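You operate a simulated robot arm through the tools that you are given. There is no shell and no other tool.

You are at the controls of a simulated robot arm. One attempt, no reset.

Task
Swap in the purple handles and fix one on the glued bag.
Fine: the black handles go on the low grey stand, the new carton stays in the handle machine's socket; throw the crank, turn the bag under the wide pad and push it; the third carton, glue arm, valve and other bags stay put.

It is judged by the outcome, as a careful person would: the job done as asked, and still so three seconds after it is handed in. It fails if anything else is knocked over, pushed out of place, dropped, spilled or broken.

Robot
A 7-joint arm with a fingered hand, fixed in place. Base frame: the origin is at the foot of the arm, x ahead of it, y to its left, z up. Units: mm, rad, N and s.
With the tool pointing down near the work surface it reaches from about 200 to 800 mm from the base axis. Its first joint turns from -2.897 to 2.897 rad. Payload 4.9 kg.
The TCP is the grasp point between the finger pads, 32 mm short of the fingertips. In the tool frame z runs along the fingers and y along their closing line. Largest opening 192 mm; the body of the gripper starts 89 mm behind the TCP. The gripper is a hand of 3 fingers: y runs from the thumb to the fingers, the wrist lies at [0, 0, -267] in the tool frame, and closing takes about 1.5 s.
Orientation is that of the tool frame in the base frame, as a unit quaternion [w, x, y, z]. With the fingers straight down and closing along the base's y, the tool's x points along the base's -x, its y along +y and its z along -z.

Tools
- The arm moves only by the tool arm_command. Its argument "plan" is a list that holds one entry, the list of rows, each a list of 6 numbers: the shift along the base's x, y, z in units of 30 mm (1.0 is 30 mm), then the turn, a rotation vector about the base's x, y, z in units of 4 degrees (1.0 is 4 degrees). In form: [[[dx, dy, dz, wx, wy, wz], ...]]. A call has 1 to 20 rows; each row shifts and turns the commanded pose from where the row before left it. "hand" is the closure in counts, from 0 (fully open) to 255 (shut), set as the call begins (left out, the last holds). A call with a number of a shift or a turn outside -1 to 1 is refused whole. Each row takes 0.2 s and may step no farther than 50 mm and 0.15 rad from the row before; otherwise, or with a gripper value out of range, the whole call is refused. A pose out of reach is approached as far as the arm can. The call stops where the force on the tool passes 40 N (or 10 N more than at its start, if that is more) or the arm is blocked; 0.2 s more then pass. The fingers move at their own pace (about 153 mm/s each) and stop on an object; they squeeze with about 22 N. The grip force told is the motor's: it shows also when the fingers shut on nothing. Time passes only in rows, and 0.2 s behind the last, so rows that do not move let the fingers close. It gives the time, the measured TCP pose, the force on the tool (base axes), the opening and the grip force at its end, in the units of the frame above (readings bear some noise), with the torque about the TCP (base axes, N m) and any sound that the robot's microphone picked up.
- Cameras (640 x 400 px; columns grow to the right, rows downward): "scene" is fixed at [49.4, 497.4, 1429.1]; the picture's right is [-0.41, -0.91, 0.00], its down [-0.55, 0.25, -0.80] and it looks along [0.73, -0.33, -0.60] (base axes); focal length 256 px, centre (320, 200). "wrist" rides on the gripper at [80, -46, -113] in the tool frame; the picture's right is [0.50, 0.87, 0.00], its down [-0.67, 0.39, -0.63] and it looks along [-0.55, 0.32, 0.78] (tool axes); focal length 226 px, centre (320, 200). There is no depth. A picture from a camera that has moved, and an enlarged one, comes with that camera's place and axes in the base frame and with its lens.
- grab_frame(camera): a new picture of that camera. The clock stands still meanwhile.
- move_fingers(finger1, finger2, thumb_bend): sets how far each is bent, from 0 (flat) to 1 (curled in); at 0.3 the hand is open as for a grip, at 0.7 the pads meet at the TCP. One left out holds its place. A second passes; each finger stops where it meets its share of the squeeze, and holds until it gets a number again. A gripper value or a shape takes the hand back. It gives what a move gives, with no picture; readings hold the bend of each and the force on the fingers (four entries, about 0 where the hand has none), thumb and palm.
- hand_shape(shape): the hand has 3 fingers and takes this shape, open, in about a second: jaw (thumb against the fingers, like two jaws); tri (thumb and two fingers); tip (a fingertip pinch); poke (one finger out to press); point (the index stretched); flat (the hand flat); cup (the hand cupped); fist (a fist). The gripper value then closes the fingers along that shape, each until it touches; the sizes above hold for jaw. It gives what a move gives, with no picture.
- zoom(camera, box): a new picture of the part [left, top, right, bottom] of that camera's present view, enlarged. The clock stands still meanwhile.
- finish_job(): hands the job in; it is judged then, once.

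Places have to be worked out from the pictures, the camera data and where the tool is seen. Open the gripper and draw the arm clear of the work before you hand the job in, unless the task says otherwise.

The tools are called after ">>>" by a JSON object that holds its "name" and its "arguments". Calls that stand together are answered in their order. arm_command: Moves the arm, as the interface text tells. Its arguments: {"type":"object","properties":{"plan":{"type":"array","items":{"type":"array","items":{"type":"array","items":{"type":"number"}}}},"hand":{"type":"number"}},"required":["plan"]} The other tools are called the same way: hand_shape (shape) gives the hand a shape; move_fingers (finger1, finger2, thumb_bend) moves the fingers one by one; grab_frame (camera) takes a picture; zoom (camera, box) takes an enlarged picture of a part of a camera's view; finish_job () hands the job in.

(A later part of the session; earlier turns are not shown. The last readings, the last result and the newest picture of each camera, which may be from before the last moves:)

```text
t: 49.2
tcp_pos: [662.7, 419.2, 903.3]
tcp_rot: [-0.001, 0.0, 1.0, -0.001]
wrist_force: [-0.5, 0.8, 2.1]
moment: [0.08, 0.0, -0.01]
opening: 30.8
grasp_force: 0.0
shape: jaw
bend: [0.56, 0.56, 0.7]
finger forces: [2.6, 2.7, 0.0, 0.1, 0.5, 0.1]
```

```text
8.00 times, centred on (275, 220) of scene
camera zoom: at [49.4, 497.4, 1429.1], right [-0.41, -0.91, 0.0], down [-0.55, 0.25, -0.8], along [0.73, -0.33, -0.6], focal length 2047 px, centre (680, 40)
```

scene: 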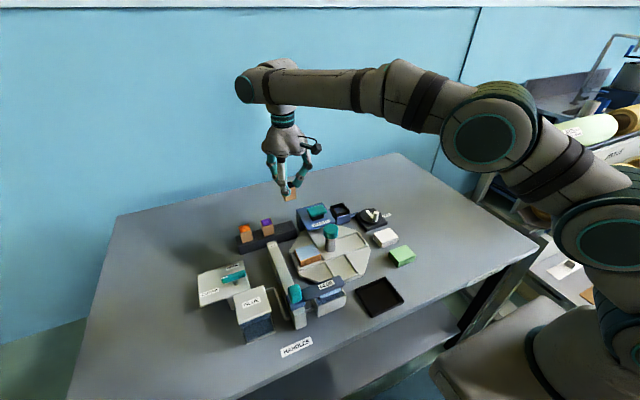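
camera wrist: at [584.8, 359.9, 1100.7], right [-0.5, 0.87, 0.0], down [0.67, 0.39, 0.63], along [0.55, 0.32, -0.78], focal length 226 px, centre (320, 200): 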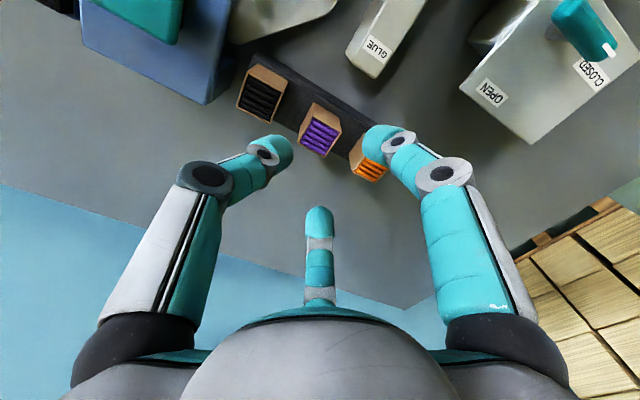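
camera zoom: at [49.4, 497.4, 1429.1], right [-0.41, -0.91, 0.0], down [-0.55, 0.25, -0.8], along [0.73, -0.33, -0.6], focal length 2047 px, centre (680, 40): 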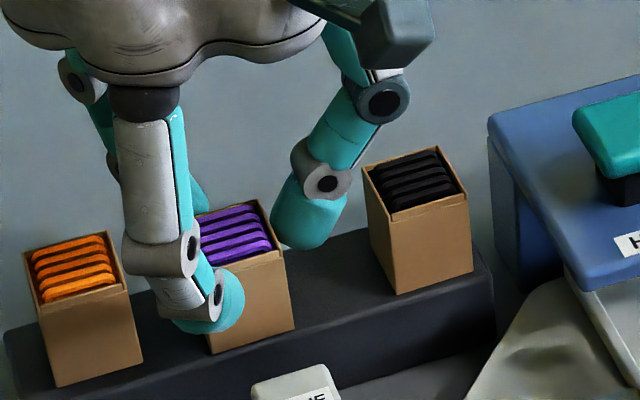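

All three touch, carton upright. I close fully.

>>> {"name": "arm_command", "arguments": {"plan": [[[0, 0, 0, 0, 0, 0], [0, 0, 0, 0, 0, 0], [0, 0, 0, 0, 0, 0], [0, 0, 0, 0, 0, 0], [0, 0, 0, 0, 0, 0]]], "hand": 255}}

>>> {"name": "zoom", "arguments": {"camera": "wrist", "box": [220, 90, 440, 240]}}

>>> {"name": "zoom", "arguments": {"camera": "scene", "box": [245, 195, 305, 245]}}

```text
t: 50.4
tcp_pos: [662.4, 417.4, 903.1]
tcp_rot: [0.0, 0.001, 1.0, 0.0]
wrist_force: [-0.3, -0.5, 0.2]
moment: [0.02, -0.02, 0.03]
opening: 30.6
grasp_force: 22.1
shape: jaw
bend: [0.76, 0.76, 0.7]
finger forces: [17.9, 18.3, 0.0, 0.1, 18.4, 0.0]
```

```text
2.67 times, centred on (330, 165) of wrist
camera zoom: at [582.0, 371.4, 1016.2], right [-0.5, 0.87, 0.0], down [0.67, 0.39, 0.63], along [0.55, 0.32, -0.78], focal length 603 px, centre (293, 293)
```

zoom: 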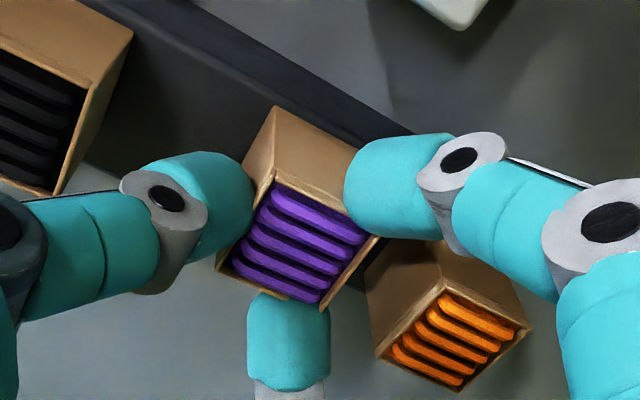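

```text
8.00 times, centred on (275, 220) of scene
camera zoom: at [49.4, 497.4, 1429.1], right [-0.41, -0.91, 0.0], down [-0.55, 0.25, -0.8], along [0.73, -0.33, -0.6], focal length 2047 px, centre (680, 40)
```

zoom: 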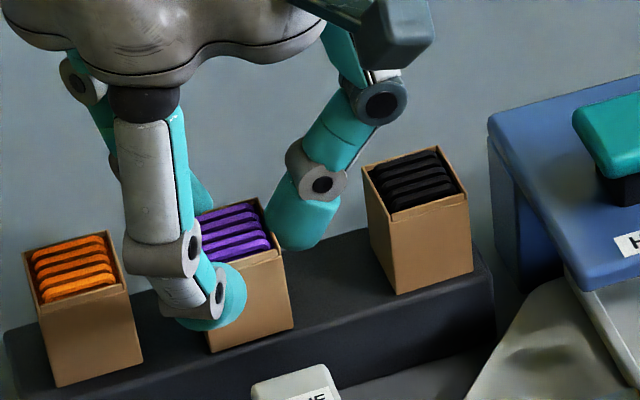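

Firm three-point grip (≈18 N each), carton upright. I lift straight up.

>>> {"name": "arm_command", "arguments": {"plan": [[[0, 0, 0.15, 0, 0, 0], [0, 0, 0.3, 0, 0, 0], [0, 0, 0.5, 0, 0, 0], [0, 0, 0.7, 0, 0, 0], [0, 0, 0.8, 0, 0, 0], [0, 0, 0.8, 0, 0, 0], [0, 0, 0.6, 0, 0, 0], [0, 0, 0.35, 0, 0, 0], [0, 0, 0, 0, 0, 0]]]}}

>>> {"name": "zoom", "arguments": {"camera": "wrist", "box": [180, 40, 440, 240]}}

>>> {"name": "zoom", "arguments": {"camera": "scene", "box": [220, 160, 320, 250]}}

```text
t: 52.4
tcp_pos: [660.0, 416.9, 1027.3]
tcp_rot: [0.0, 0.0, 1.0, 0.0]
wrist_force: [-0.2, 0.0, -1.2]
moment: [0.03, 0.03, 0.02]
opening: 30.4
grasp_force: 21.7
shape: jaw
bend: [0.76, 0.76, 0.7]
finger forces: [18.0, 18.3, 0.0, 0.0, 18.2, 0.0]
```

```text
2.00 times, centred on (310, 140) of wrist
camera zoom: at [579.3, 370.5, 1139.9], right [-0.5, 0.87, 0.0], down [0.67, 0.39, 0.63], along [0.55, 0.32, -0.78], focal length 452 px, centre (340, 320)
```

zoom: 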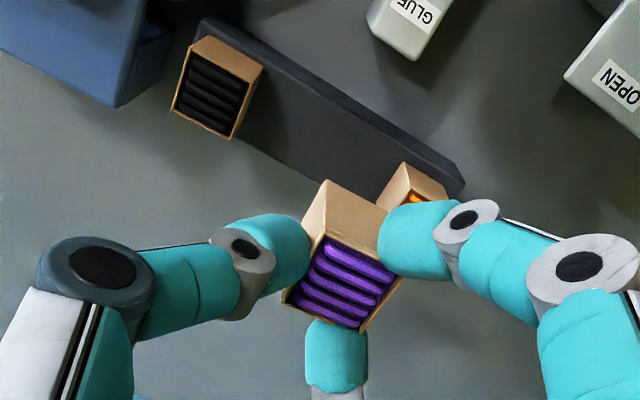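

```text
4.44 times, centred on (270, 205) of scene
camera zoom: at [49.4, 497.4, 1429.1], right [-0.41, -0.91, 0.0], down [-0.55, 0.25, -0.8], along [0.73, -0.33, -0.6], focal length 1137 px, centre (542, 178)
```

zoom: 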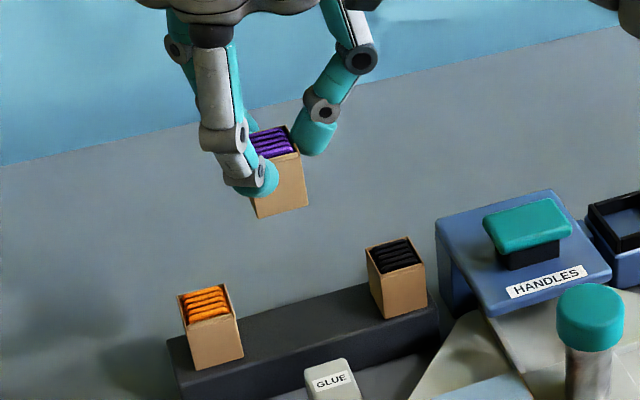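

The purple carton is held level. I carry it at this height across to above the socket.

>>> {"name": "arm_command", "arguments": {"plan": [[[0, -0.3, 0, 0, 0, 0], [0, -0.6, 0, 0, 0, 0], [0, -0.9, 0, 0, 0, 0], [0, -1.0, 0, 0, 0, 0], [0, -1.0, 0, 0, 0, 0], [0.083, -1.0, 0, 0, 0, 0], [0, -1.0, 0, 0, 0, 0], [0, -1.0, 0, 0, 0, 0], [0, -1.0, 0, 0, 0, 0], [0, -0.8, 0, 0, 0, 0], [0, -0.4, 0, 0, 0, 0], [0, -0.19, 0, 0, 0, 0], [0, 0, 0, 0, 0, 0], [0, 0, 0, 0, 0, 0]]]}}

>>> {"name": "zoom", "arguments": {"camera": "wrist", "box": [260, 60, 380, 220]}}

>>> {"name": "zoom", "arguments": {"camera": "scene", "box": [300, 140, 400, 225]}}

```text
t: 55.4
tcp_pos: [663.3, 140.7, 1030.4]
tcp_rot: [0.0, 0.0, 1.0, 0.0]
wrist_force: [-0.1, 0.6, -0.8]
moment: [0.01, -0.03, -0.01]
opening: 30.3
grasp_force: 21.8
shape: jaw
bend: [0.76, 0.76, 0.7]
finger forces: [17.8, 18.4, 0.0, 0.0, 18.0, 0.1]
```

```text
2.50 times, centred on (320, 140) of wrist
camera zoom: at [583.4, 95.2, 1142.9], right [-0.5, 0.87, 0.0], down [0.67, 0.39, 0.63], along [0.55, 0.32, -0.78], focal length 565 px, centre (320, 350)
```

zoom: 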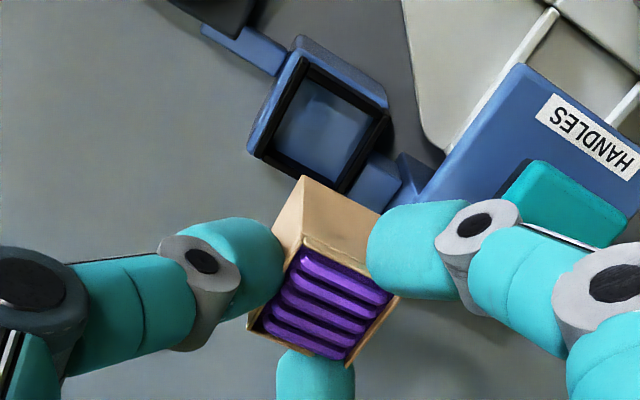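

```text
4.71 times, centred on (350, 182) of scene
camera zoom: at [49.4, 497.4, 1429.1], right [-0.41, -0.91, 0.0], down [-0.55, 0.25, -0.8], along [0.73, -0.33, -0.6], focal length 1204 px, centre (179, 282)
```

zoom: 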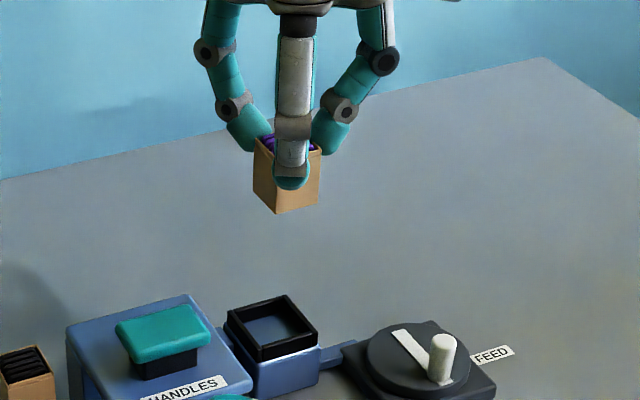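

I zoom on the socket to compare its centre with the held carton's position.

>>> {"name": "zoom", "arguments": {"camera": "wrist", "box": [285, 65, 355, 145]}}

>>> {"name": "zoom", "arguments": {"camera": "scene", "box": [330, 195, 370, 225]}}

>>> {"name": "zoom", "arguments": {"camera": "scene", "box": [345, 160, 375, 190]}}

```text
5.00 times, centred on (320, 105) of wrist
camera zoom: at [583.4, 95.2, 1142.9], right [-0.5, 0.87, 0.0], down [0.67, 0.39, 0.63], along [0.55, 0.32, -0.78], focal length 1130 px, centre (320, 675)
```

zoom: 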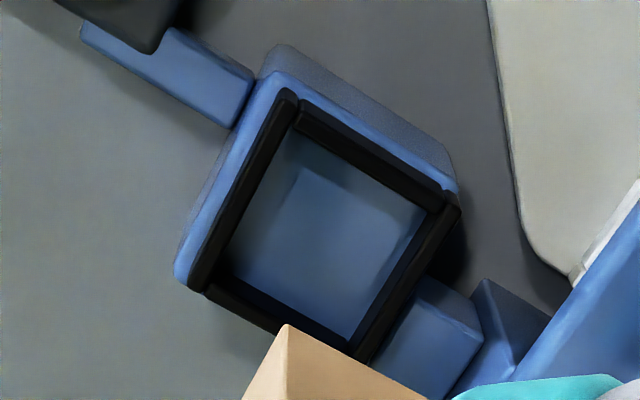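

```text
13.33 times, centred on (350, 210) of scene
camera zoom: at [49.4, 497.4, 1429.1], right [-0.41, -0.91, 0.0], down [-0.55, 0.25, -0.8], along [0.73, -0.33, -0.6], focal length 3412 px, centre (-80, 67)
```

zoom: 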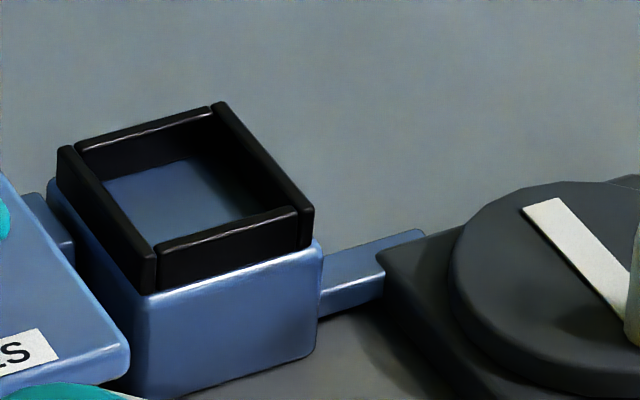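

```text
13.33 times, centred on (360, 175) of scene
camera zoom: at [49.4, 497.4, 1429.1], right [-0.41, -0.91, 0.0], down [-0.55, 0.25, -0.8], along [0.73, -0.33, -0.6], focal length 3412 px, centre (-213, 533)
```

zoom: 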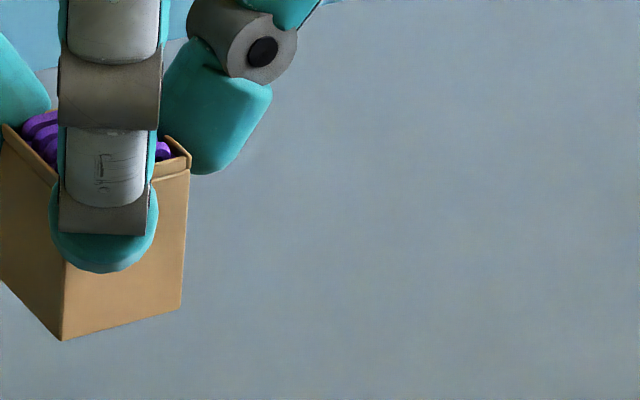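

Both cameras put the carton ≈3 mm short in x and ≈2.4 mm in y relative to the socket centre (≈663,142). I correct that and lower to just above the collar.

>>> {"name": "arm_command", "arguments": {"plan": [[[0.1, 0.08, 0, 0, 0, 0], [0, 0, -0.5, 0, 0, 0], [0, 0, -0.8, 0, 0, 0], [0, 0, -0.9, 0, 0, 0], [0, 0, -0.8, 0, 0, 0], [0, 0, -0.4, 0, 0, 0], [0, 0, 0, 0, 0, 0]]]}}

>>> {"name": "zoom", "arguments": {"camera": "wrist", "box": [270, 90, 370, 200]}}

>>> {"name": "zoom", "arguments": {"camera": "scene", "box": [325, 180, 365, 222]}}

```text
t: 57.0
tcp_pos: [667.7, 145.0, 928.1]
tcp_rot: [0.0, 0.0, 1.0, 0.0]
wrist_force: [-0.5, 0.5, -0.4]
moment: [0.01, 0.03, -0.03]
opening: 30.7
grasp_force: 22.0
shape: jaw
bend: [0.76, 0.76, 0.7]
finger forces: [17.8, 18.3, 0.1, 0.1, 18.0, 0.1]
```

```text
3.64 times, centred on (320, 145) of wrist
camera zoom: at [587.5, 98.0, 1040.6], right [-0.5, 0.87, 0.0], down [0.67, 0.39, 0.63], along [0.55, 0.32, -0.78], focal length 822 px, centre (320, 400)
```

zoom: 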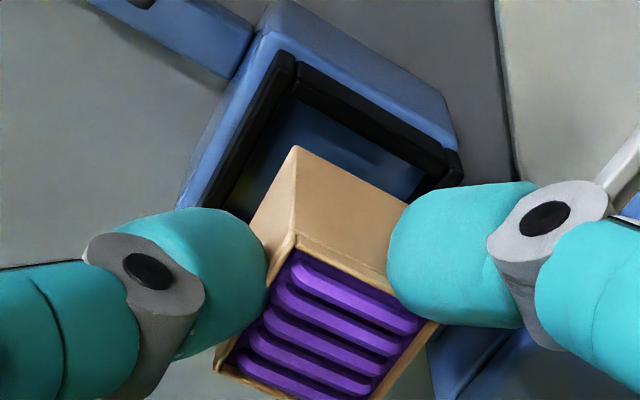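

```text
9.52 times, centred on (345, 201) of scene
camera zoom: at [49.4, 497.4, 1429.1], right [-0.41, -0.91, 0.0], down [-0.55, 0.25, -0.8], along [0.73, -0.33, -0.6], focal length 2437 px, centre (82, 190)
```

zoom: 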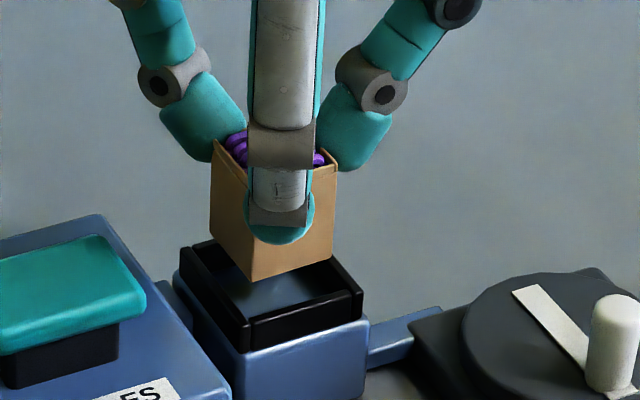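

Now the carton is ~2 mm too far in +x. I nudge back and lower slowly into the collar, watching forces.

>>> {"name": "arm_command", "arguments": {"plan": [[[-0.06, -0.015, 0, 0, 0, 0], [0, 0, -0.15, 0, 0, 0], [0, 0, -0.15, 0, 0, 0], [0, 0, 0, 0, 0, 0]]]}}

>>> {"name": "zoom", "arguments": {"camera": "wrist", "box": [270, 90, 370, 200]}}

>>> {"name": "zoom", "arguments": {"camera": "scene", "box": [325, 185, 365, 222]}}

```text
t: 58.0
tcp_pos: [664.6, 144.1, 919.1]
tcp_rot: [0.001, 0.0, 1.0, 0.001]
wrist_force: [-0.1, 1.4, 0.1]
moment: [-0.01, 0.03, 0.0]
opening: 30.4
grasp_force: 21.6
shape: jaw
bend: [0.76, 0.76, 0.7]
finger forces: [17.8, 18.4, 0.0, 0.0, 18.1, 0.1]
```

```text
3.64 times, centred on (320, 145) of wrist
camera zoom: at [584.7, 97.6, 1030.7], right [-0.5, 0.87, 0.0], down [0.67, 0.39, 0.63], along [0.55, 0.32, -0.78], focal length 822 px, centre (320, 400)
```

zoom: 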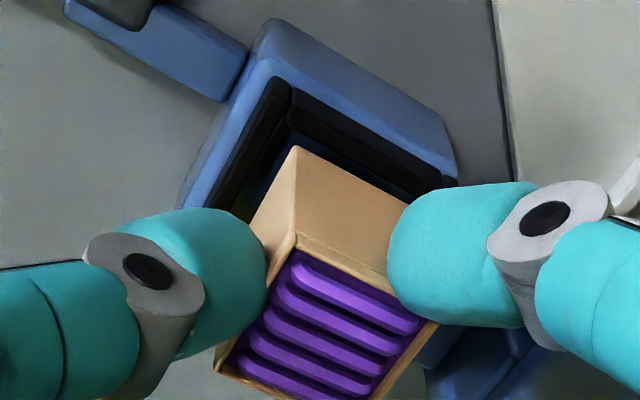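

```text
10.81 times, centred on (345, 204) of scene
camera zoom: at [49.4, 497.4, 1429.1], right [-0.41, -0.91, 0.0], down [-0.55, 0.25, -0.8], along [0.73, -0.33, -0.6], focal length 2766 px, centre (50, 162)
```

zoom: 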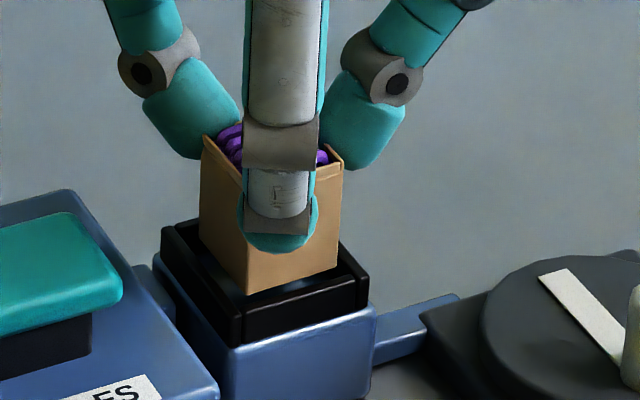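

The bottom is at collar height and inside it on both views. I continue down in 3 mm steps.

>>> {"name": "arm_command", "arguments": {"plan": [[[0, 0, -0.1, 0, 0, 0], [0, 0, -0.1, 0, 0, 0], [0, 0, 0, 0, 0, 0]]]}}

>>> {"name": "zoom", "arguments": {"camera": "scene", "box": [325, 185, 365, 222]}}

>>> {"name": "zoom", "arguments": {"camera": "wrist", "box": [270, 90, 370, 200]}}

```text
t: 58.8
tcp_pos: [665.0, 144.5, 912.4]
tcp_rot: [0.0, 0.0, 1.0, 0.0]
wrist_force: [0.5, 0.4, -0.7]
moment: [0.01, 0.03, 0.02]
opening: 30.4
grasp_force: 22.4
shape: jaw
bend: [0.76, 0.76, 0.7]
finger forces: [17.8, 18.4, 0.0, 0.0, 18.0, 0.0]
```

```text
10.81 times, centred on (345, 204) of scene
camera zoom: at [49.4, 497.4, 1429.1], right [-0.41, -0.91, 0.0], down [-0.55, 0.25, -0.8], along [0.73, -0.33, -0.6], focal length 2766 px, centre (50, 162)
```

zoom: 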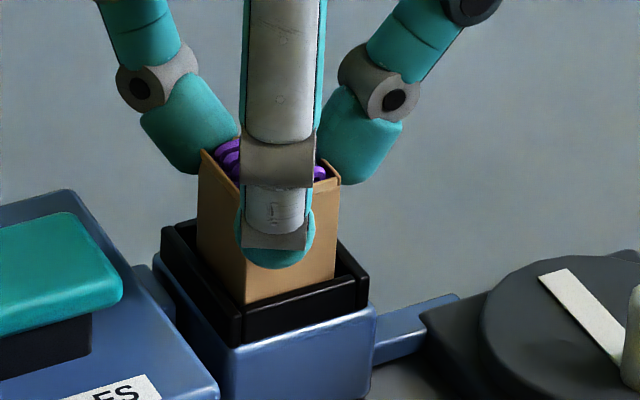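

```text
3.64 times, centred on (320, 145) of wrist
camera zoom: at [584.7, 98.1, 1024.6], right [-0.5, 0.87, 0.0], down [0.67, 0.39, 0.63], along [0.55, 0.32, -0.78], focal length 822 px, centre (320, 400)
```

zoom: 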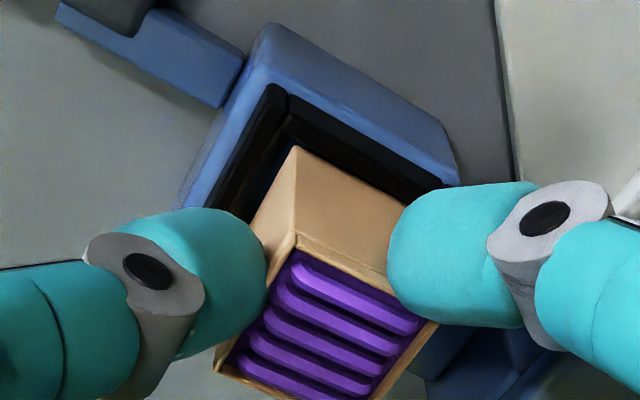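

The carton is entering the collar with no side force. I continue down to the floor in small steps.

>>> {"name": "arm_command", "arguments": {"plan": [[[0, 0, -0.1, 0, 0, 0], [0, 0, -0.07, 0, 0, 0], [0, 0, 0, 0, 0, 0]]]}}

>>> {"name": "arm_command", "arguments": {"plan": [[[0, 0, -0.04, 0, 0, 0], [0, 0, 0, 0, 0, 0]]]}}

>>> {"name": "arm_command", "arguments": {"plan": [[[0, 0, -0.04, 0, 0, 0], [0, 0, 0, 0, 0, 0]]]}}

```text
t: 59.6
tcp_pos: [665.3, 143.7, 906.7]
tcp_rot: [0.0, 0.0, 1.0, -0.001]
wrist_force: [0.0, -0.4, -0.7]
moment: [0.01, 0.02, -0.01]
opening: 30.4
grasp_force: 22.0
shape: jaw
bend: [0.76, 0.76, 0.7]
finger forces: [17.8, 18.4, 0.0, 0.1, 18.0, 0.1]
```

```text
t: 60.2
tcp_pos: [664.4, 144.8, 906.1]
tcp_rot: [0.001, 0.0, 1.0, 0.001]
wrist_force: [0.1, 0.3, -0.1]
moment: [0.02, -0.01, 0.01]
opening: 30.5
grasp_force: 22.1
shape: jaw
bend: [0.76, 0.76, 0.7]
finger forces: [17.8, 18.3, 0.0, 0.1, 18.1, 0.0]
```

```text
t: 60.8
tcp_pos: [664.0, 144.9, 904.7]
tcp_rot: [0.0, -0.001, 1.0, 0.0]
wrist_force: [-0.5, 0.1, -0.5]
moment: [-0.02, 0.01, -0.01]
opening: 30.1
grasp_force: 22.5
shape: jaw
bend: [0.76, 0.76, 0.7]
finger forces: [17.8, 18.4, 0.0, 0.0, 18.1, 0.0]
```

>>> {"name": "arm_command", "arguments": {"plan": [[[0, 0, -0.03, 0, 0, 0], [0, 0, 0, 0, 0, 0]]]}}

>>> {"name": "zoom", "arguments": {"camera": "scene", "box": [325, 185, 365, 222]}}

>>> {"name": "zoom", "arguments": {"camera": "wrist", "box": [270, 90, 370, 200]}}

```text
t: 61.4
tcp_pos: [665.3, 145.4, 903.5]
tcp_rot: [-0.001, 0.0, 1.0, 0.0]
wrist_force: [-0.3, 0.0, -0.7]
moment: [-0.01, 0.0, 0.02]
opening: 30.1
grasp_force: 21.9
shape: jaw
bend: [0.76, 0.76, 0.7]
finger forces: [17.8, 18.4, 0.0, 0.0, 18.0, 0.1]
```

```text
10.81 times, centred on (345, 204) of scene
camera zoom: at [49.4, 497.4, 1429.1], right [-0.41, -0.91, 0.0], down [-0.55, 0.25, -0.8], along [0.73, -0.33, -0.6], focal length 2766 px, centre (50, 162)
```

zoom: 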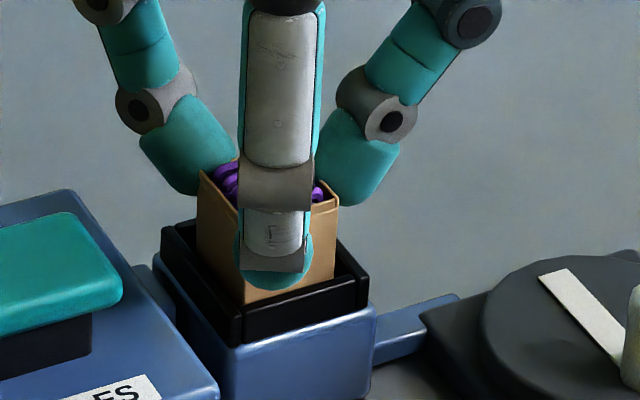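

```text
3.64 times, centred on (320, 145) of wrist
camera zoom: at [584.5, 98.4, 1016.2], right [-0.5, 0.87, 0.0], down [0.67, 0.39, 0.63], along [0.55, 0.32, -0.78], focal length 822 px, centre (320, 400)
```

zoom: 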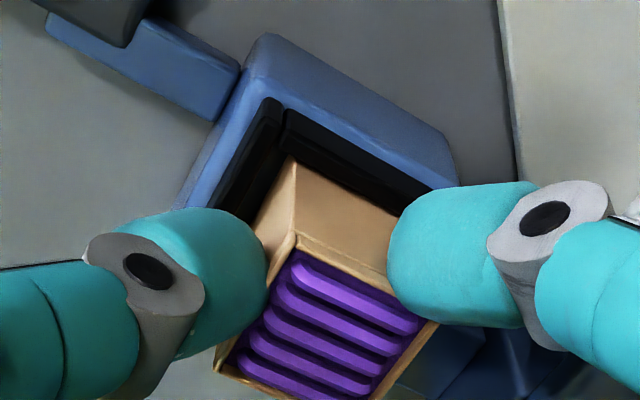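

No support force yet at commanded ≈905. A few more 1 mm steps.

>>> {"name": "arm_command", "arguments": {"plan": [[[0, 0, -0.03, 0, 0, 0], [0, 0, 0, 0, 0, 0]]]}}

>>> {"name": "arm_command", "arguments": {"plan": [[[0, 0, -0.03, 0, 0, 0], [0, 0, 0, 0, 0, 0]]]}}

```text
t: 62.0
tcp_pos: [665.2, 144.4, 903.1]
tcp_rot: [0.0, 0.0, 1.0, 0.0]
wrist_force: [1.0, 0.0, -0.3]
moment: [0.01, 0.04, -0.02]
opening: 30.2
grasp_force: 22.1
shape: jaw
bend: [0.76, 0.76, 0.7]
finger forces: [17.9, 18.4, 0.0, 0.1, 18.0, 0.1]
```

```text
t: 62.6
tcp_pos: [665.3, 144.2, 901.9]
tcp_rot: [0.0, 0.0, 1.0, 0.0]
wrist_force: [-0.3, -0.2, 0.6]
moment: [0.0, 0.0, 0.0]
opening: 30.4
grasp_force: 21.5
shape: jaw
bend: [0.76, 0.76, 0.7]
finger forces: [17.9, 18.6, 0.1, 0.0, 18.6, 0.0]
```

>>> {"name": "arm_command", "arguments": {"plan": [[[0, 0, -0.025, 0, 0, 0], [0, 0, 0, 0, 0, 0]]]}}

>>> {"name": "zoom", "arguments": {"camera": "scene", "box": [325, 185, 365, 222]}}

```text
t: 63.2
tcp_pos: [666.0, 143.9, 901.5]
tcp_rot: [0.001, 0.0, 1.0, -0.001]
wrist_force: [0.3, -0.2, 6.2]
moment: [0.04, 0.03, -0.02]
opening: 30.8
grasp_force: 22.1
shape: jaw
bend: [0.76, 0.76, 0.69]
finger forces: [19.1, 19.2, 0.0, 0.0, 19.7, 0.0]
```

```text
10.81 times, centred on (345, 204) of scene
camera zoom: at [49.4, 497.4, 1429.1], right [-0.41, -0.91, 0.0], down [-0.55, 0.25, -0.8], along [0.73, -0.33, -0.6], focal length 2766 px, centre (50, 162)
```

zoom: 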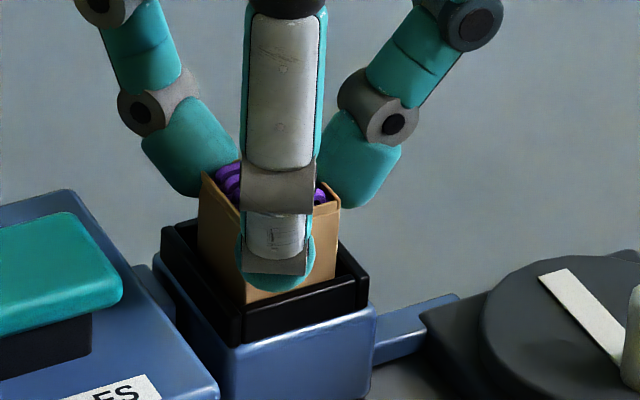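

Seated: +6.2 N with even finger forces. I open the hand and check.

>>> {"name": "arm_command", "arguments": {"plan": [[[0, 0, 0.02, 0, 0, 0], [0, 0, 0, 0, 0, 0], [0, 0, 0, 0, 0, 0], [0, 0, 0, 0, 0, 0]]], "hand": 195}}

>>> {"name": "arm_command", "arguments": {"plan": [[[0, 0, 0.1, 0, 0, 0], [0, 0, 0.15, 0, 0, 0], [0, 0, 0, 0, 0, 0]]]}}

>>> {"name": "zoom", "arguments": {"camera": "wrist", "box": [240, 90, 400, 220]}}

>>> {"name": "zoom", "arguments": {"camera": "scene", "box": [325, 185, 365, 222]}}

```text
t: 64.2
tcp_pos: [664.4, 144.0, 901.5]
tcp_rot: [0.0, -0.001, 1.0, 0.0]
wrist_force: [0.1, 0.2, -0.4]
moment: [0.01, -0.02, 0.01]
opening: 44.8
grasp_force: 0.1
shape: jaw
bend: [0.78, 0.78, 0.7]
finger forces: [0.0, 0.0, 0.0, 0.0, 0.1, 0.1]
```

```text
t: 65.0
tcp_pos: [663.9, 144.9, 909.7]
tcp_rot: [-0.001, 0.0, 1.0, -0.001]
wrist_force: [0.1, 0.8, 0.5]
moment: [-0.01, -0.02, 0.01]
opening: 45.2
grasp_force: 0.1
shape: jaw
bend: [0.78, 0.78, 0.7]
finger forces: [0.0, 0.0, 0.0, 0.0, 0.0, 0.0]
```

```text
3.08 times, centred on (320, 155) of wrist
camera zoom: at [584.1, 98.5, 1022.3], right [-0.5, 0.87, 0.0], down [0.67, 0.39, 0.63], along [0.55, 0.32, -0.78], focal length 696 px, centre (320, 338)
```

zoom: 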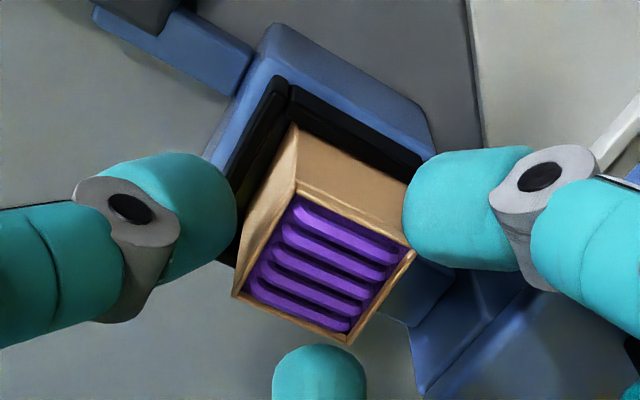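

```text
10.81 times, centred on (345, 204) of scene
camera zoom: at [49.4, 497.4, 1429.1], right [-0.41, -0.91, 0.0], down [-0.55, 0.25, -0.8], along [0.73, -0.33, -0.6], focal length 2766 px, centre (50, 162)
```

zoom: 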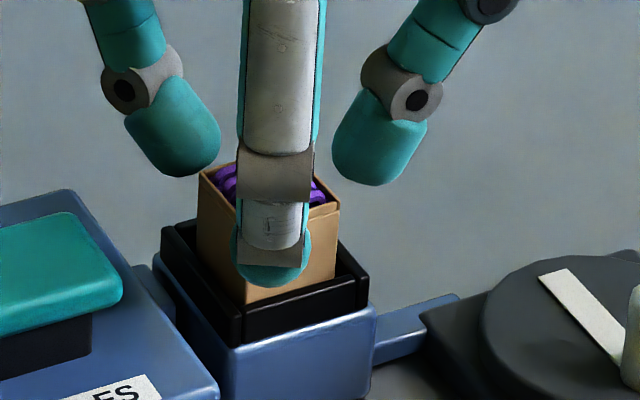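

The purple carton sits in the socket, free of the fingers. I rise clear and move back to get a good look at the crank.

>>> {"name": "arm_command", "arguments": {"plan": [[[0, 0, 0.4, 0, 0, 0], [0, 0, 0.8, 0, 0, 0], [0, 0, 0.9, 0, 0, 0], [0, 0, 0.9, 0, 0, 0], [0, 0, 0.7, 0, 0, 0], [-0.6, -0.6, 0.2, 0, 0, 0], [-0.8, -0.8, 0, 0, 0, 0], [-0.8, -0.8, 0, 0, 0, 0], [-0.6, -0.6, 0, 0, 0, 0], [0, 0, 0, 0, 0, 0]]], "hand": 110}}

>>> {"name": "grab_frame", "arguments": {"camera": "wrist"}}

>>> {"name": "grab_frame", "arguments": {"camera": "scene"}}

```text
t: 67.2
tcp_pos: [579.5, 61.3, 1026.8]
tcp_rot: [0.0, 0.001, 1.0, 0.001]
wrist_force: [-0.4, -0.1, -0.3]
moment: [0.01, 0.02, 0.01]
opening: 108.7
grasp_force: 0.1
shape: jaw
bend: [0.34, 0.34, 0.7]
finger forces: [0.0, 0.1, 0.1, 0.1, 0.0, 0.0]
```

```text
taken
camera wrist: at [499.0, 14.3, 1140.2], right [-0.5, 0.87, 0.0], down [0.67, 0.39, 0.63], along [0.55, 0.32, -0.78], focal length 226 px, centre (320, 200)
```

wrist: 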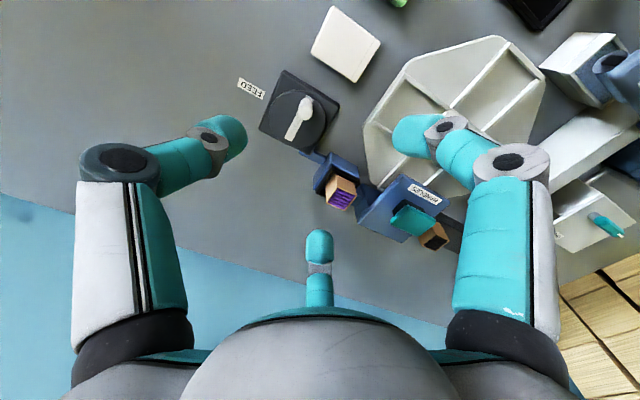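

```text
taken
```

scene: 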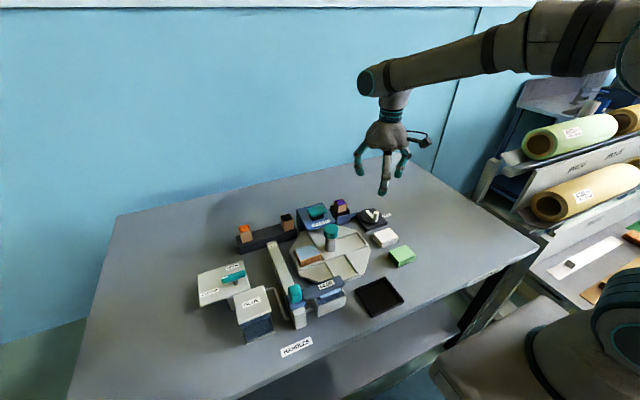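

Good: purple in the socket, black and orange on the stand. Now I zoom in on the crank from both cameras.

>>> {"name": "zoom", "arguments": {"camera": "wrist", "box": [230, 50, 360, 180]}}

>>> {"name": "zoom", "arguments": {"camera": "scene", "box": [345, 195, 405, 240]}}

>>> {"name": "zoom", "arguments": {"camera": "scene", "box": [230, 190, 400, 290]}}

```text
3.08 times, centred on (295, 115) of wrist
camera zoom: at [499.0, 14.3, 1140.2], right [-0.5, 0.87, 0.0], down [0.67, 0.39, 0.63], along [0.55, 0.32, -0.78], focal length 696 px, centre (397, 462)
```

zoom: 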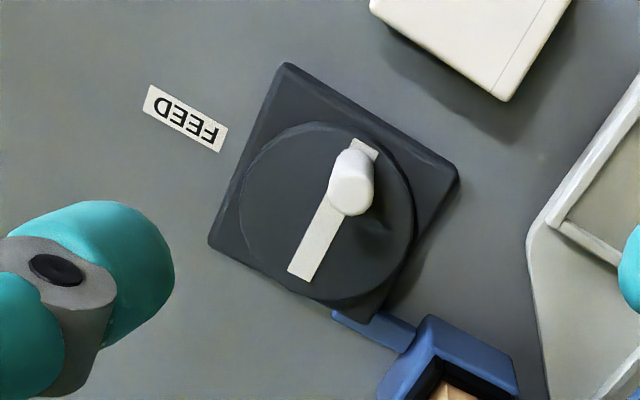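

```text
8.89 times, centred on (375, 218) of scene
camera zoom: at [49.4, 497.4, 1429.1], right [-0.41, -0.91, 0.0], down [-0.55, 0.25, -0.8], along [0.73, -0.33, -0.6], focal length 2274 px, centre (-169, 44)
```

zoom: 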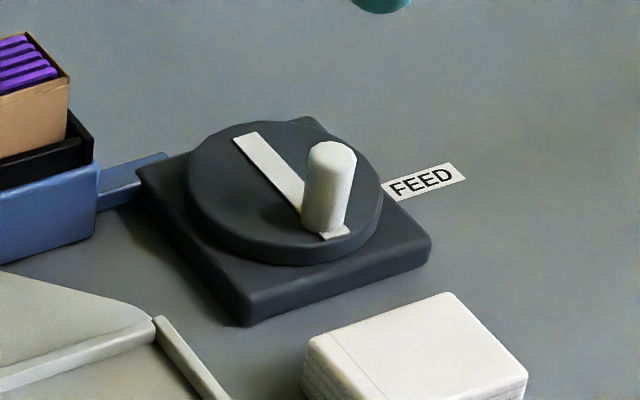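

```text
3.76 times, centred on (315, 240) of scene
camera zoom: at [49.4, 497.4, 1429.1], right [-0.41, -0.91, 0.0], down [-0.55, 0.25, -0.8], along [0.73, -0.33, -0.6], focal length 963 px, centre (339, 49)
```

zoom: 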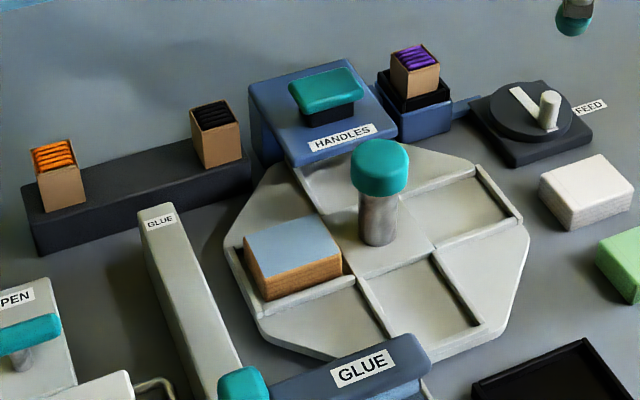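

The crank's disc centre is ≈(607,44); its knob stands at ≈(584.5,43), top z≈871, ~17 mm thick, 22 mm off-centre. I'll cage the knob loosely with the three fingertips; first hover above it.

>>> {"name": "arm_command", "arguments": {"plan": [[[0.15, -0.3, -0.3, 0, 0, 0], [0.147, -0.273, -0.6, 0, 0, 0], [0, 0, -0.7, 0, 0, 0], [0, 0, -0.64, 0, 0, 0], [0, 0, 0, 0, 0, 0], [0, 0, 0, 0, 0, 0]]], "hand": 195}}

>>> {"name": "zoom", "arguments": {"camera": "wrist", "box": [220, 60, 420, 240]}}

>>> {"name": "zoom", "arguments": {"camera": "scene", "box": [330, 150, 420, 240]}}

```text
t: 68.6
tcp_pos: [590.0, 44.5, 958.1]
tcp_rot: [0.001, 0.0, 1.0, 0.001]
wrist_force: [0.1, 0.0, -0.8]
moment: [-0.02, -0.01, 0.03]
opening: 45.4
grasp_force: 0.0
shape: jaw
bend: [0.78, 0.78, 0.7]
finger forces: [0.0, 0.0, 0.0, 0.0, 0.0, 0.0]
```

```text
2.22 times, centred on (320, 150) of wrist
camera zoom: at [509.9, -2.8, 1071.1], right [-0.5, 0.87, 0.0], down [0.67, 0.39, 0.63], along [0.55, 0.32, -0.78], focal length 502 px, centre (320, 311)
```

zoom: 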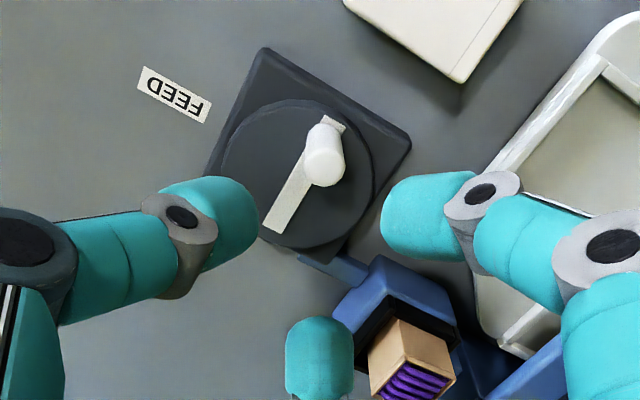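

```text
4.44 times, centred on (375, 195) of scene
camera zoom: at [49.4, 497.4, 1429.1], right [-0.41, -0.91, 0.0], down [-0.55, 0.25, -0.8], along [0.73, -0.33, -0.6], focal length 1137 px, centre (76, 222)
```

zoom: 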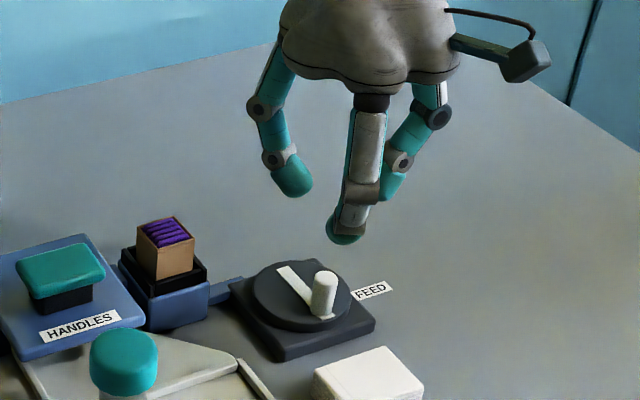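

Aligned within ~3 mm. I adjust slightly and lower to just above the knob for a check.

>>> {"name": "arm_command", "arguments": {"plan": [[[-0.08, -0.03, -0.5, 0, 0, 0], [0, 0, -0.5, 0, 0, 0], [0, 0, -0.4, 0, 0, 0], [0, 0, 0, 0, 0, 0]]]}}

>>> {"name": "zoom", "arguments": {"camera": "wrist", "box": [220, 80, 420, 240]}}

>>> {"name": "zoom", "arguments": {"camera": "scene", "box": [340, 170, 410, 235]}}

```text
t: 69.6
tcp_pos: [588.7, 43.3, 916.5]
tcp_rot: [0.0, 0.0, 1.0, -0.001]
wrist_force: [0.1, -0.2, 0.3]
moment: [0.0, 0.03, -0.04]
opening: 45.2
grasp_force: 0.0
shape: jaw
bend: [0.78, 0.78, 0.7]
finger forces: [0.0, 0.0, 0.1, 0.0, 0.0, 0.1]
```

```text
2.50 times, centred on (320, 160) of wrist
camera zoom: at [507.6, -3.6, 1029.1], right [-0.5, 0.87, 0.0], down [0.67, 0.39, 0.63], along [0.55, 0.32, -0.78], focal length 565 px, centre (320, 300)
```

zoom: 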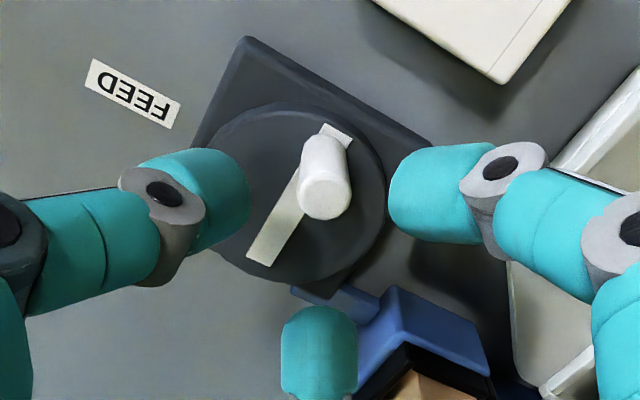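

```text
6.15 times, centred on (375, 202) of scene
camera zoom: at [49.4, 497.4, 1429.1], right [-0.41, -0.91, 0.0], down [-0.55, 0.25, -0.8], along [0.73, -0.33, -0.6], focal length 1575 px, centre (-18, 185)
```

zoom: 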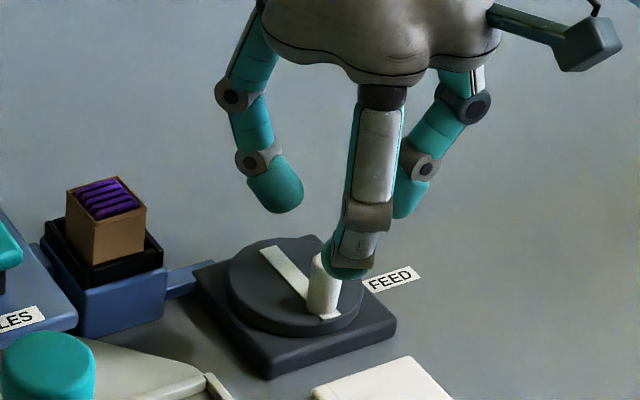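

The knob is centred among the three fingers. I lower until the tips are ~10 mm above the disc.

>>> {"name": "arm_command", "arguments": {"plan": [[[0, 0, -0.4, 0, 0, 0], [0, 0, -0.4, 0, 0, 0], [0, 0, -0.3, 0, 0, 0], [0, 0, 0, 0, 0, 0]]]}}

>>> {"name": "zoom", "arguments": {"camera": "wrist", "box": [220, 80, 420, 240]}}

>>> {"name": "zoom", "arguments": {"camera": "scene", "box": [340, 170, 410, 235]}}

```text
t: 70.6
tcp_pos: [587.5, 43.2, 885.1]
tcp_rot: [-0.001, 0.0, 1.0, 0.0]
wrist_force: [-0.7, -0.2, -0.1]
moment: [-0.01, -0.01, 0.0]
opening: 45.6
grasp_force: 0.0
shape: jaw
bend: [0.78, 0.78, 0.7]
finger forces: [0.1, 0.0, 0.1, 0.0, 0.0, 0.0]
```

```text
2.50 times, centred on (320, 160) of wrist
camera zoom: at [507.3, -4.3, 996.7], right [-0.5, 0.87, 0.0], down [0.67, 0.39, 0.63], along [0.55, 0.32, -0.78], focal length 565 px, centre (320, 300)
```

zoom: 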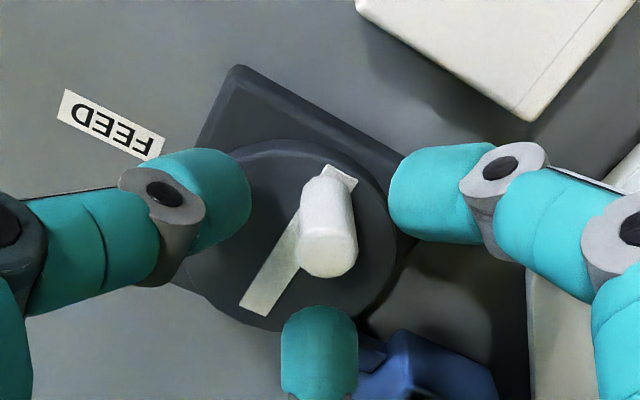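

```text
6.15 times, centred on (375, 202) of scene
camera zoom: at [49.4, 497.4, 1429.1], right [-0.41, -0.91, 0.0], down [-0.55, 0.25, -0.8], along [0.73, -0.33, -0.6], focal length 1575 px, centre (-18, 185)
```

zoom: 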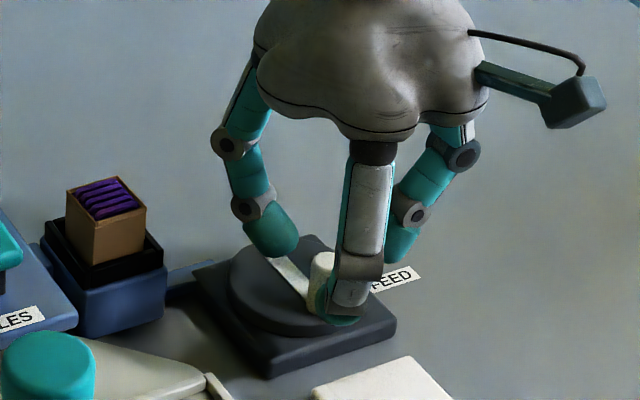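

The tips surround the knob's lower half. I close to a loose cage and try a first 30° of arc toward −y (positive rotation), watching for resistance.

>>> {"name": "arm_command", "arguments": {"plan": [[[0, 0, 0, 0, 0, 0], [0, 0, 0, 0, 0, 0], [0, 0, 0, 0, 0, 0]]], "hand": 219}}

>>> {"name": "zoom", "arguments": {"camera": "wrist", "box": [220, 80, 420, 240]}}

```text
t: 71.4
tcp_pos: [588.4, 41.4, 883.7]
tcp_rot: [0.0, 0.0, 1.0, 0.0]
wrist_force: [0.4, 0.5, -0.5]
moment: [0.01, 0.0, -0.01]
opening: 26.8
grasp_force: 0.1
shape: jaw
bend: [0.76, 0.76, 0.7]
finger forces: [0.0, 0.1, 0.0, 0.0, 0.0, 0.0]
```

```text
2.50 times, centred on (320, 160) of wrist
camera zoom: at [507.3, -4.4, 996.7], right [-0.5, 0.87, 0.0], down [0.67, 0.39, 0.63], along [0.55, 0.32, -0.78], focal length 565 px, centre (320, 300)
```

zoom: 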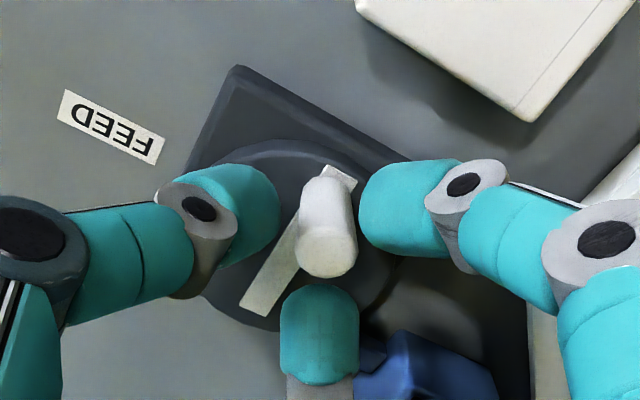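

Loose cage formed with no contact. Now the first arc segment toward −y.

>>> {"name": "arm_command", "arguments": {"plan": [[[0.011, -0.13, 0, 0, 0, 0], [0.034, -0.126, 0, 0, 0, 0], [0.055, -0.118, 0, 0, 0, 0], [0, 0, 0, 0, 0, 0]]]}}

>>> {"name": "zoom", "arguments": {"camera": "wrist", "box": [220, 80, 420, 240]}}

```text
t: 72.4
tcp_pos: [590.5, 31.3, 884.1]
tcp_rot: [0.0, 0.0, 1.0, 0.0]
wrist_force: [-0.8, -0.4, -0.1]
moment: [0.0, -0.02, -0.02]
opening: 27.7
grasp_force: 0.1
shape: jaw
bend: [0.76, 0.76, 0.7]
finger forces: [0.1, 0.0, 0.1, 0.0, 0.1, 0.0]
```

```text
2.50 times, centred on (320, 160) of wrist
camera zoom: at [510.0, -15.5, 996.7], right [-0.5, 0.87, 0.0], down [0.67, 0.39, 0.63], along [0.55, 0.32, -0.78], focal length 565 px, centre (320, 300)
```

zoom: 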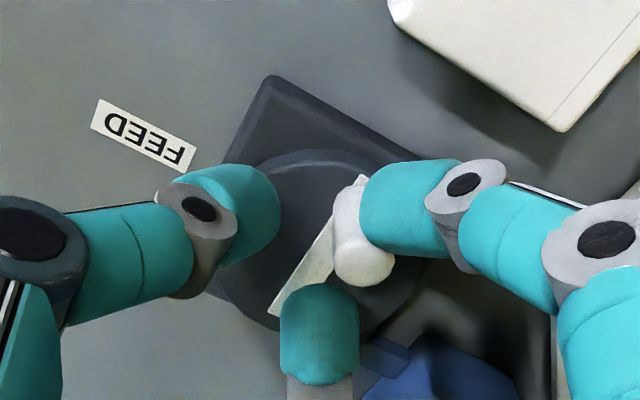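

The knob now rests against the +y fingers with no force yet. I continue in −y a little to test resistance.

>>> {"name": "arm_command", "arguments": {"plan": [[[0, -0.1, 0, 0, 0, 0], [0, 0, 0, 0, 0, 0]]]}}

>>> {"name": "arm_command", "arguments": {"plan": [[[0.02, -0.1, 0, 0, 0, 0], [0, 0, 0, 0, 0, 0]]]}}

>>> {"name": "zoom", "arguments": {"camera": "wrist", "box": [220, 80, 420, 240]}}

>>> {"name": "zoom", "arguments": {"camera": "scene", "box": [340, 185, 410, 235]}}

```text
t: 73.0
tcp_pos: [589.0, 28.3, 883.5]
tcp_rot: [-0.001, 0.0, 1.0, 0.0]
wrist_force: [-0.4, 0.3, 0.6]
moment: [-0.01, -0.01, 0.04]
opening: 27.4
grasp_force: 0.0
shape: jaw
bend: [0.76, 0.76, 0.7]
finger forces: [0.0, 0.0, 0.0, 0.0, 0.0, 0.0]
```

```text
t: 73.6
tcp_pos: [590.4, 24.5, 885.1]
tcp_rot: [0.0, 0.0, 1.0, 0.0]
wrist_force: [-0.1, -0.3, 0.6]
moment: [0.0, -0.01, 0.01]
opening: 27.4
grasp_force: 0.1
shape: jaw
bend: [0.76, 0.76, 0.7]
finger forces: [0.0, 0.0, 0.0, 0.0, 0.0, 0.1]
```

```text
2.50 times, centred on (320, 160) of wrist
camera zoom: at [510.0, -21.4, 997.1], right [-0.5, 0.87, 0.0], down [0.67, 0.39, 0.63], along [0.55, 0.32, -0.78], focal length 565 px, centre (320, 300)
```

zoom: 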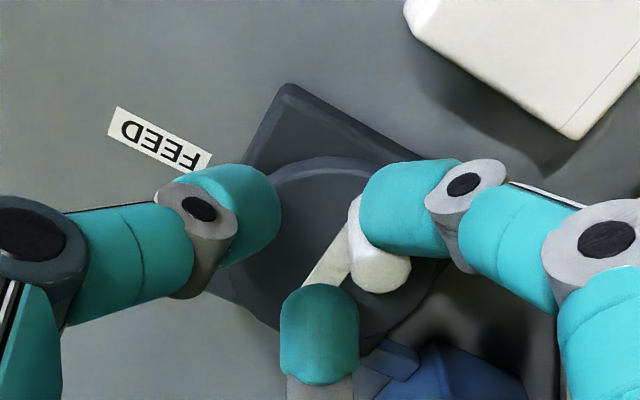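

```text
8.00 times, centred on (375, 210) of scene
camera zoom: at [49.4, 497.4, 1429.1], right [-0.41, -0.91, 0.0], down [-0.55, 0.25, -0.8], along [0.73, -0.33, -0.6], focal length 2047 px, centre (-120, 120)
```

zoom: 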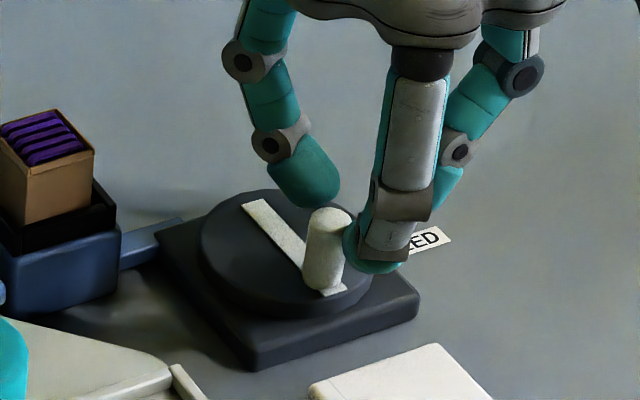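

The knob is slipping out between the two fingers on the +y side, unmoved. The thumb pushes better, so I test the other direction: move +y until the thumb meets the knob.

>>> {"name": "arm_command", "arguments": {"plan": [[[-0.02, 0.3, 0, 0, 0, 0], [0, 0.2, 0, 0, 0, 0], [0, 0.1, 0, 0, 0, 0], [0, 0, 0, 0, 0, 0]]]}}

>>> {"name": "arm_command", "arguments": {"plan": [[[0, 0.1, 0, 0, 0, 0], [0, 0, 0, 0, 0, 0]]]}}

>>> {"name": "arm_command", "arguments": {"plan": [[[0, 0.1, 0, 0, 0, 0], [0, 0, 0, 0, 0, 0]]]}}

>>> {"name": "zoom", "arguments": {"camera": "wrist", "box": [220, 80, 420, 240]}}

```text
t: 74.6
tcp_pos: [590.0, 43.5, 884.5]
tcp_rot: [0.0, 0.0, 1.0, -0.001]
wrist_force: [-0.5, 0.5, 0.0]
moment: [-0.01, -0.01, -0.01]
opening: 27.4
grasp_force: 0.0
shape: jaw
bend: [0.76, 0.76, 0.7]
finger forces: [0.0, 0.0, 0.1, 0.1, 0.0, 0.0]
```

```text
t: 75.2
tcp_pos: [590.1, 45.7, 884.3]
tcp_rot: [0.0, -0.001, 1.0, 0.0]
wrist_force: [0.4, 0.0, 0.5]
moment: [-0.04, -0.02, 0.0]
opening: 27.6
grasp_force: 0.1
shape: jaw
bend: [0.76, 0.76, 0.7]
finger forces: [0.0, 0.0, 0.0, 0.0, 0.1, 0.1]
```

```text
t: 75.8
tcp_pos: [588.6, 48.3, 884.6]
tcp_rot: [0.0, 0.0, 1.0, 0.0]
wrist_force: [-0.4, -0.3, 0.3]
moment: [-0.03, 0.0, -0.01]
opening: 27.3
grasp_force: 0.1
shape: jaw
bend: [0.76, 0.76, 0.7]
finger forces: [0.1, 0.0, 0.0, 0.0, 0.1, 0.0]
```

```text
2.50 times, centred on (320, 160) of wrist
camera zoom: at [509.7, 2.2, 996.7], right [-0.5, 0.87, 0.0], down [0.67, 0.39, 0.63], along [0.55, 0.32, -0.78], focal length 565 px, centre (320, 300)
```

zoom: 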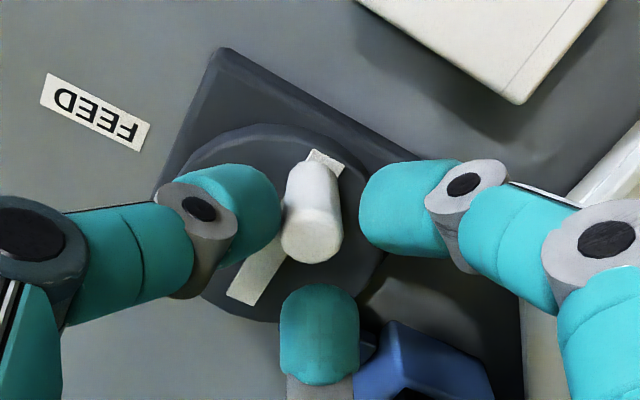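

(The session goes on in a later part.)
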